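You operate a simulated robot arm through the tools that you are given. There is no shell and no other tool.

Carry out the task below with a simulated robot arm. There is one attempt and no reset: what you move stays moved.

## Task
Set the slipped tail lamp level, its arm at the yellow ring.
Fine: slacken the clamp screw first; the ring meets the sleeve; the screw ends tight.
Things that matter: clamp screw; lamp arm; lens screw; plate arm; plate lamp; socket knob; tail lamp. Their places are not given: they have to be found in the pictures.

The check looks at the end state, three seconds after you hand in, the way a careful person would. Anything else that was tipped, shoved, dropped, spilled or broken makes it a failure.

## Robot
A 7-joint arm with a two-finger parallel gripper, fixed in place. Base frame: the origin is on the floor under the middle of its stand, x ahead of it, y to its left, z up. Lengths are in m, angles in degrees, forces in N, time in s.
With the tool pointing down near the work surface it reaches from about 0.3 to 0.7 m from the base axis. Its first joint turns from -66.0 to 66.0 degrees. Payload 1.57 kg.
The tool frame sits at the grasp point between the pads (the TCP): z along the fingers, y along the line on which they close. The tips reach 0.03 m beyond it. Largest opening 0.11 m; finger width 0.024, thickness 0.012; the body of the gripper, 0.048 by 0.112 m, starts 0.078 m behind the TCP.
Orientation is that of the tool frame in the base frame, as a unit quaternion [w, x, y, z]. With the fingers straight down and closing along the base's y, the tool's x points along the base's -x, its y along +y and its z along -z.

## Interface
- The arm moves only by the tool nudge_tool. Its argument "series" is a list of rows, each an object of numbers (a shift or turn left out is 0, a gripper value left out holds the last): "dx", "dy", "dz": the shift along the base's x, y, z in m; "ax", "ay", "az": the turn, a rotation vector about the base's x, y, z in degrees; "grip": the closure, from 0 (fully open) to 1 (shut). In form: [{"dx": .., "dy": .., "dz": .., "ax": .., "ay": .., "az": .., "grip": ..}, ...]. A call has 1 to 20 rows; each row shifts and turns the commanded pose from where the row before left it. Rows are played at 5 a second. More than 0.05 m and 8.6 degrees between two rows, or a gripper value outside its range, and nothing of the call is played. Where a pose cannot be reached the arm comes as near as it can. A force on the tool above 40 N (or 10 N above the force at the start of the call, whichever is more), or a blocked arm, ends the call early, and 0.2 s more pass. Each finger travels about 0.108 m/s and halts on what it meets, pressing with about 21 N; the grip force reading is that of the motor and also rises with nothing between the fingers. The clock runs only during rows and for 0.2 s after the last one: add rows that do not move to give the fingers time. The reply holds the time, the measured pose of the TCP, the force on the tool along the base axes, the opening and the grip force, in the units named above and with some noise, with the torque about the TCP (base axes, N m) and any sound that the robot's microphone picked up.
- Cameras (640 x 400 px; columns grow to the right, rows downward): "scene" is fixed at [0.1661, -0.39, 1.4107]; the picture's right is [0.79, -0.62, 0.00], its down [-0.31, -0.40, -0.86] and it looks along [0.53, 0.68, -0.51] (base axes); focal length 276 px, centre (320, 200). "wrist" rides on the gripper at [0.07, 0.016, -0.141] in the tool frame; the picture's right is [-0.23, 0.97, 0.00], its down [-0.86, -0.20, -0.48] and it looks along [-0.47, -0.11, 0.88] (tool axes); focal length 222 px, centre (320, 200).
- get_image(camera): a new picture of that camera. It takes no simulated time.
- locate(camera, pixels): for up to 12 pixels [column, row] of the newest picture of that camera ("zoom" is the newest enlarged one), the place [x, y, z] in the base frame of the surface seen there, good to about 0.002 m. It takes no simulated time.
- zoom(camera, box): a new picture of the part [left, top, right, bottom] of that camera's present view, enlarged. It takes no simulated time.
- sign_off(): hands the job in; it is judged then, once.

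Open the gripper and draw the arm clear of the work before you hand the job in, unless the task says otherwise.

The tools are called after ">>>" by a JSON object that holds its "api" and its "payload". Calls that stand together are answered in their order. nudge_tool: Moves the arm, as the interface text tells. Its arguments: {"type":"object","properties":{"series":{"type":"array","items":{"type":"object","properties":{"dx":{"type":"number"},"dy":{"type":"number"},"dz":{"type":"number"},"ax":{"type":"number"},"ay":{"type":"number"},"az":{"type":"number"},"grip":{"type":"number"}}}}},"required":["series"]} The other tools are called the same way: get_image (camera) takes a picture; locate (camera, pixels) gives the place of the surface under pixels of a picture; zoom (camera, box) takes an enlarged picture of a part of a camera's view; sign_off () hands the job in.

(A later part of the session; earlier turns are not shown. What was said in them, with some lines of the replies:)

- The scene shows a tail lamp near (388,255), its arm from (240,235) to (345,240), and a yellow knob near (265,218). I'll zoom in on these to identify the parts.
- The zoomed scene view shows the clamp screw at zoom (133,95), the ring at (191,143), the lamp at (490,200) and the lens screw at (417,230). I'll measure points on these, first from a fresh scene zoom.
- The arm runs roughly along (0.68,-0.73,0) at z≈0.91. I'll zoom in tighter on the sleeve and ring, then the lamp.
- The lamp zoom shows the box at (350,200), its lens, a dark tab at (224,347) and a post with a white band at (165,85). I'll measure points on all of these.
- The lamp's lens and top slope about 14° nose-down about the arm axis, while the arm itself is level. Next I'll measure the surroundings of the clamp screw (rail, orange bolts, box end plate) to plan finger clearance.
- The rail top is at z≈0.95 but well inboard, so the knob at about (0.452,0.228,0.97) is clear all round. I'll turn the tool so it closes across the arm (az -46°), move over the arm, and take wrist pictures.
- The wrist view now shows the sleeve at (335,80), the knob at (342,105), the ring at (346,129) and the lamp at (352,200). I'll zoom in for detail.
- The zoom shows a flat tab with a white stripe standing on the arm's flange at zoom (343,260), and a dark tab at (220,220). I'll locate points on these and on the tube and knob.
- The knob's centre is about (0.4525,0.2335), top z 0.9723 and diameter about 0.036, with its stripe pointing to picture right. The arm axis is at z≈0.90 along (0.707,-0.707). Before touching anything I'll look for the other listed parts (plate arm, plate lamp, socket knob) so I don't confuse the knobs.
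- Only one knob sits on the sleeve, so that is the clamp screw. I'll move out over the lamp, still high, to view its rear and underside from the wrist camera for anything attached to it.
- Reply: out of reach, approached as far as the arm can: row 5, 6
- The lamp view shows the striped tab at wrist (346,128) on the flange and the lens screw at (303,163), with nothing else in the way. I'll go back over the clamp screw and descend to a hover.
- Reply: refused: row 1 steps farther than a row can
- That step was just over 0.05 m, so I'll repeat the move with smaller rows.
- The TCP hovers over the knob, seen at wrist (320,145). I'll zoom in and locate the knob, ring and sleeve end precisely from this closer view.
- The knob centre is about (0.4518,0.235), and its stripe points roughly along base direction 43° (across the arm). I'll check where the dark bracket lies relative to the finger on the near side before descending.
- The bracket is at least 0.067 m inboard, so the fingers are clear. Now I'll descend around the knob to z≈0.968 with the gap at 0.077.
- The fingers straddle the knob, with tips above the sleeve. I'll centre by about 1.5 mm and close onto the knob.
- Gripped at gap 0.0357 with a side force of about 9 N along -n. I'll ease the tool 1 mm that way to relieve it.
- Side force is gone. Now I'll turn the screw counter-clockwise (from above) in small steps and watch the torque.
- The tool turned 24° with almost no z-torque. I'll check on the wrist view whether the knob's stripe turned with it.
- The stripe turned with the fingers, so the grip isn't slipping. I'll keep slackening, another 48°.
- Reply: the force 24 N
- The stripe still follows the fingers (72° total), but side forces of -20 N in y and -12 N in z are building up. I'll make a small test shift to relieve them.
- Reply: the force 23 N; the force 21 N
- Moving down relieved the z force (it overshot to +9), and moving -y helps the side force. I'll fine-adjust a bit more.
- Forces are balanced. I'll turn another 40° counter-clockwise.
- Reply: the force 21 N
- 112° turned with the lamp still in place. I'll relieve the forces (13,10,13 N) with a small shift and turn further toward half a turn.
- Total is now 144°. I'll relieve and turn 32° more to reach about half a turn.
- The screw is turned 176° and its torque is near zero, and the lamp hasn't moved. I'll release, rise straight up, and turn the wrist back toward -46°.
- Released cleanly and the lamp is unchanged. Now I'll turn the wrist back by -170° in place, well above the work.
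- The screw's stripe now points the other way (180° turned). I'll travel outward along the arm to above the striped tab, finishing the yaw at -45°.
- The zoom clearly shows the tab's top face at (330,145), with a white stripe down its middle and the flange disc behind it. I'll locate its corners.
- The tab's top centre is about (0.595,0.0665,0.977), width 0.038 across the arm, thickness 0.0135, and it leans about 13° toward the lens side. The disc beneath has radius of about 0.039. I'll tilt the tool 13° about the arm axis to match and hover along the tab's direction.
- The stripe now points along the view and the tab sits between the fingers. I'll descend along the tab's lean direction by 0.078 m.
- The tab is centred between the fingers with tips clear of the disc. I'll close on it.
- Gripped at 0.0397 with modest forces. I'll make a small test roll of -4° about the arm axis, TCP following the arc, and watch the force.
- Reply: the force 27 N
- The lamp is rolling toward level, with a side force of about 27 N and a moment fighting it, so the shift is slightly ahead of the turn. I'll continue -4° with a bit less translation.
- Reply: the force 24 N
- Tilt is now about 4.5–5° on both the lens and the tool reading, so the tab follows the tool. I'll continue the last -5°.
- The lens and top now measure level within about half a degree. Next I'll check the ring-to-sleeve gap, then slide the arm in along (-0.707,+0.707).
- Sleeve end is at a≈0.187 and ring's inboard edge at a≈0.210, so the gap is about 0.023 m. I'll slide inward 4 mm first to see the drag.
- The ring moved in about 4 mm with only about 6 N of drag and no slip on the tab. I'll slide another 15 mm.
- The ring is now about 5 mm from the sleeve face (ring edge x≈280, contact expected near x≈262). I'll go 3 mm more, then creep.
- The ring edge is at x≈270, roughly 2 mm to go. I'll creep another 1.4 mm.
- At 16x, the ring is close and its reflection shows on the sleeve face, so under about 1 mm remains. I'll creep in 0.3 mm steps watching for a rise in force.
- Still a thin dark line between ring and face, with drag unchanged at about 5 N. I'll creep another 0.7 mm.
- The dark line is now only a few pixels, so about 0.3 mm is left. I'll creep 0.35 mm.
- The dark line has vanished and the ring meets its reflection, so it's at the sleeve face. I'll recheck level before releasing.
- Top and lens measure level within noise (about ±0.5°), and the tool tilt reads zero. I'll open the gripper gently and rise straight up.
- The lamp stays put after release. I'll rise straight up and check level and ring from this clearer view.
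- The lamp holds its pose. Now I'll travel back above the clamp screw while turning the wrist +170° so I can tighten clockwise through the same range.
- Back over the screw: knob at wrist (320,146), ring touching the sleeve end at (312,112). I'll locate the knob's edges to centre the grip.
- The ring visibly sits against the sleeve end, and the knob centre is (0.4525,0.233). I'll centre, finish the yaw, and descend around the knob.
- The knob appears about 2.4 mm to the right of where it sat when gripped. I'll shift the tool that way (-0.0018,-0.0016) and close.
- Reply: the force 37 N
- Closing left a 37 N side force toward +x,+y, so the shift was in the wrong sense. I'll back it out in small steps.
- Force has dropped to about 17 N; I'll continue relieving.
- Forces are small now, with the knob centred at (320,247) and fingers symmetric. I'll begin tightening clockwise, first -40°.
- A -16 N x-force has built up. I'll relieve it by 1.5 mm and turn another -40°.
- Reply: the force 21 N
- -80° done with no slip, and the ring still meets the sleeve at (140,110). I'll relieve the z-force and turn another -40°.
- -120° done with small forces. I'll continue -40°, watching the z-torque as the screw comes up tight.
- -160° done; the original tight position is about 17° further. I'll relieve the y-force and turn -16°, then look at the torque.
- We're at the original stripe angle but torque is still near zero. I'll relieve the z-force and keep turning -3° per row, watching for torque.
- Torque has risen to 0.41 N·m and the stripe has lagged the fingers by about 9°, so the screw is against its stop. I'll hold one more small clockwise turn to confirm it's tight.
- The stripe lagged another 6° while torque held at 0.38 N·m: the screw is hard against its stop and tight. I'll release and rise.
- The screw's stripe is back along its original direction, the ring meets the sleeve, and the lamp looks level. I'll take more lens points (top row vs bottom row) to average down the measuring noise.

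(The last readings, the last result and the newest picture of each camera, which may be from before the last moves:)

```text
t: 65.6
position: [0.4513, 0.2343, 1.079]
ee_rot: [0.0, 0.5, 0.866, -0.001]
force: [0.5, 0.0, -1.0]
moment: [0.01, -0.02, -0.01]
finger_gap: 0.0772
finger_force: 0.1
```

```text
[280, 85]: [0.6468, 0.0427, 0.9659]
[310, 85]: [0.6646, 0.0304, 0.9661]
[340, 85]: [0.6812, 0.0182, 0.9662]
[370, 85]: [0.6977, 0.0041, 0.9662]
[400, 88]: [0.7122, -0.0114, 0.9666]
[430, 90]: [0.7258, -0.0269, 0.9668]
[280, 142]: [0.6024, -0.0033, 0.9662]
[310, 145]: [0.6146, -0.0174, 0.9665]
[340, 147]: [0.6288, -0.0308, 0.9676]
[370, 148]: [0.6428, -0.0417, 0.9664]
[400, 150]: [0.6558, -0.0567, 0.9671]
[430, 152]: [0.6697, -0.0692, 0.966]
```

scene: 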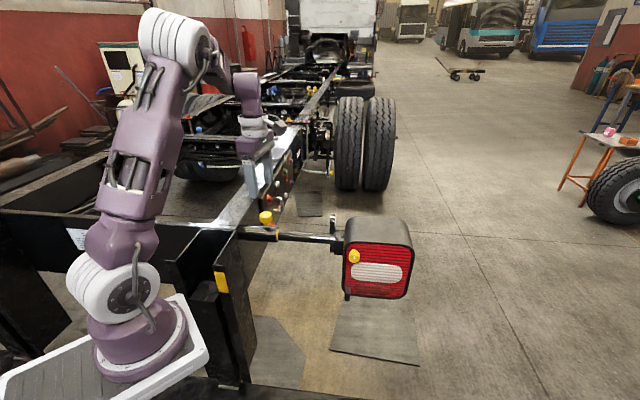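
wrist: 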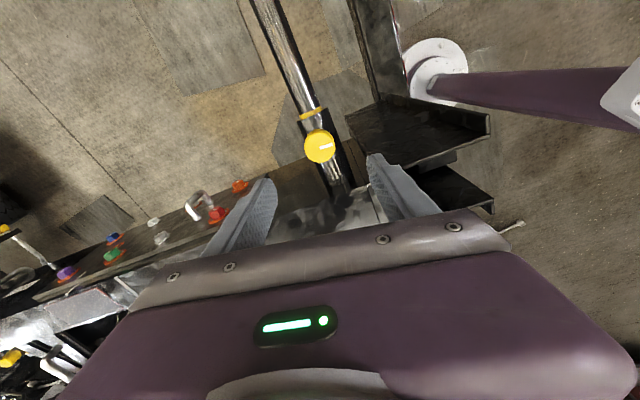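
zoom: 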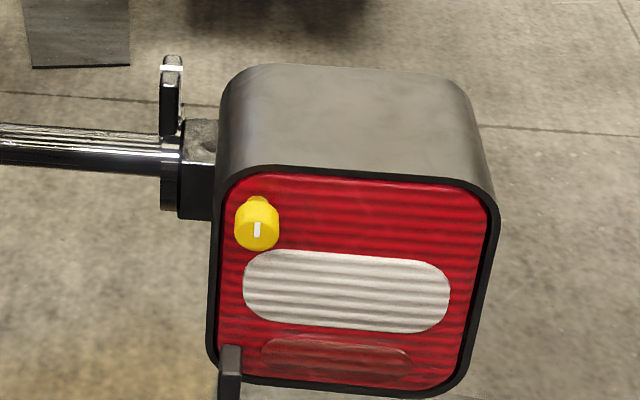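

Averages show the lens and top level within about 0.2°. I'll now open the gripper fully and draw the arm up and back, clear of the work.

>>> {"api": "nudge_tool", "payload": {"series": [{"dz": 0.03, "grip": 0.0}, {"dz": 0.03, "az": 5}, {"dz": 0.03, "az": 8}, {"dz": 0.03, "dx": -0.02, "az": 8}, {"dz": 0.03, "dx": -0.025, "dy": -0.008, "az": 8}, {"dz": 0.03, "dx": -0.025, "dy": -0.01, "az": 8}, {"dz": 0.03, "dx": -0.025, "dy": -0.01, "az": 8}, {"dx": -0.025, "dy": -0.01, "az": 8}, {"dx": -0.025, "dy": -0.008, "az": 7}, {}, {}]}}

>>> {"api": "get_image", "payload": {"camera": "scene"}}

>>> {"api": "zoom", "payload": {"camera": "scene", "box": [220, 190, 440, 320]}}

>>> {"api": "get_image", "payload": {"camera": "wrist"}}

```text
t: 68.0
position: [0.3069, 0.1878, 1.2901]
ee_rot: [0.0, -0.001, 1.0, -0.001]
force: [0.0, 0.5, 0.7]
moment: [0.0, -0.01, 0.01]
finger_gap: 0.11
finger_force: 0.1
```

```text
taken
```

scene: 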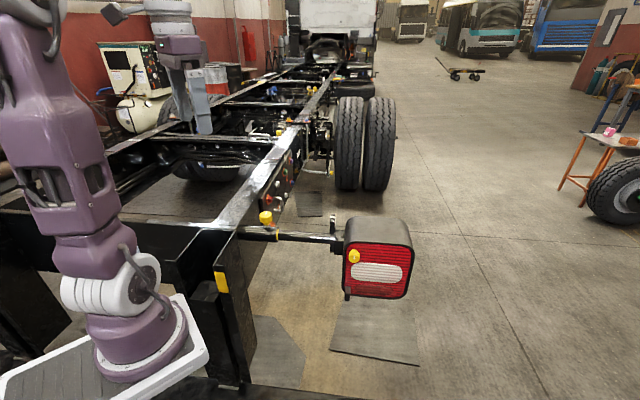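

```text
2.91 times, centred on (330, 255) of scene
```

zoom: 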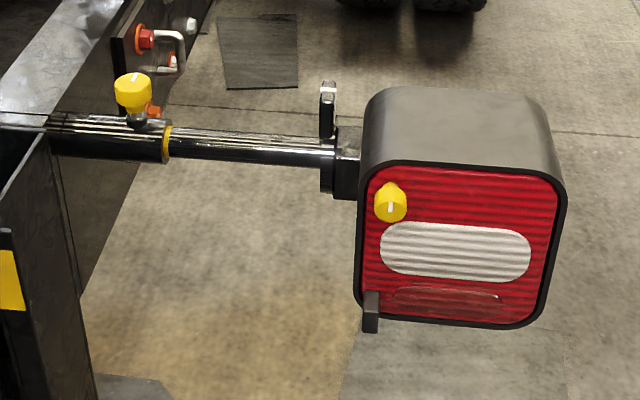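

```text
taken
```

wrist: 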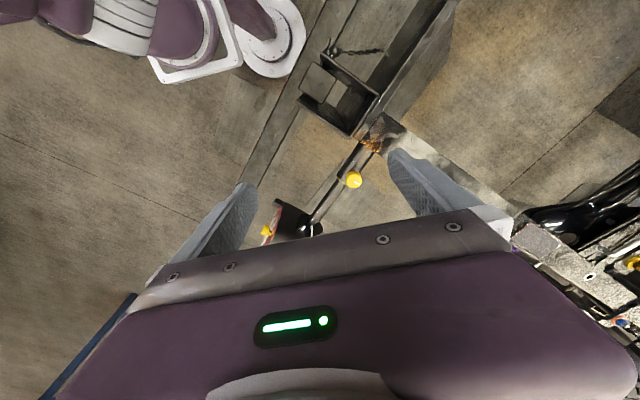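

The arm is clear with the gripper open. The ring sits at the sleeve end (zoom (166,143)), the clamp screw's stripe is back in its tight position, and the lamp is level. Nothing else was disturbed, so I'm handing in.

>>> {"api": "sign_off", "payload": {}}

```text
The job is handed in.
```

I levelled the tail lamp, slid its arm in to the yellow ring, and tightened the clamp screw again. The job is handed in, but I don't have the check's verdict.

- **Clamp screw:** I slackened it about half a turn before moving anything. I then turned it back to its original angle. There the torque rose to about 0.4 N·m and the fingers began to slip on the knob, so I take it to be tight.
- **Level:** The lamp had tipped about 13° nose-down. Averaged over the lens and top, it now measures level within about 0.2°.
- **Ring:** The arm went in about 24 mm. In the close-up the ring sits against the sleeve end with no visible gap. I stopped on the picture, because the force did not rise at contact.
- **Everything else:** Nothing else looked moved in the final pictures, and the lens screw kept its place on the lens. I never clearly identified the plate arm, plate lamp or socket knob. The plate lamp may be the small dark tab under the tail lamp, which moved with it.

The gripper is open and the arm is back at its starting position, clear of the work.
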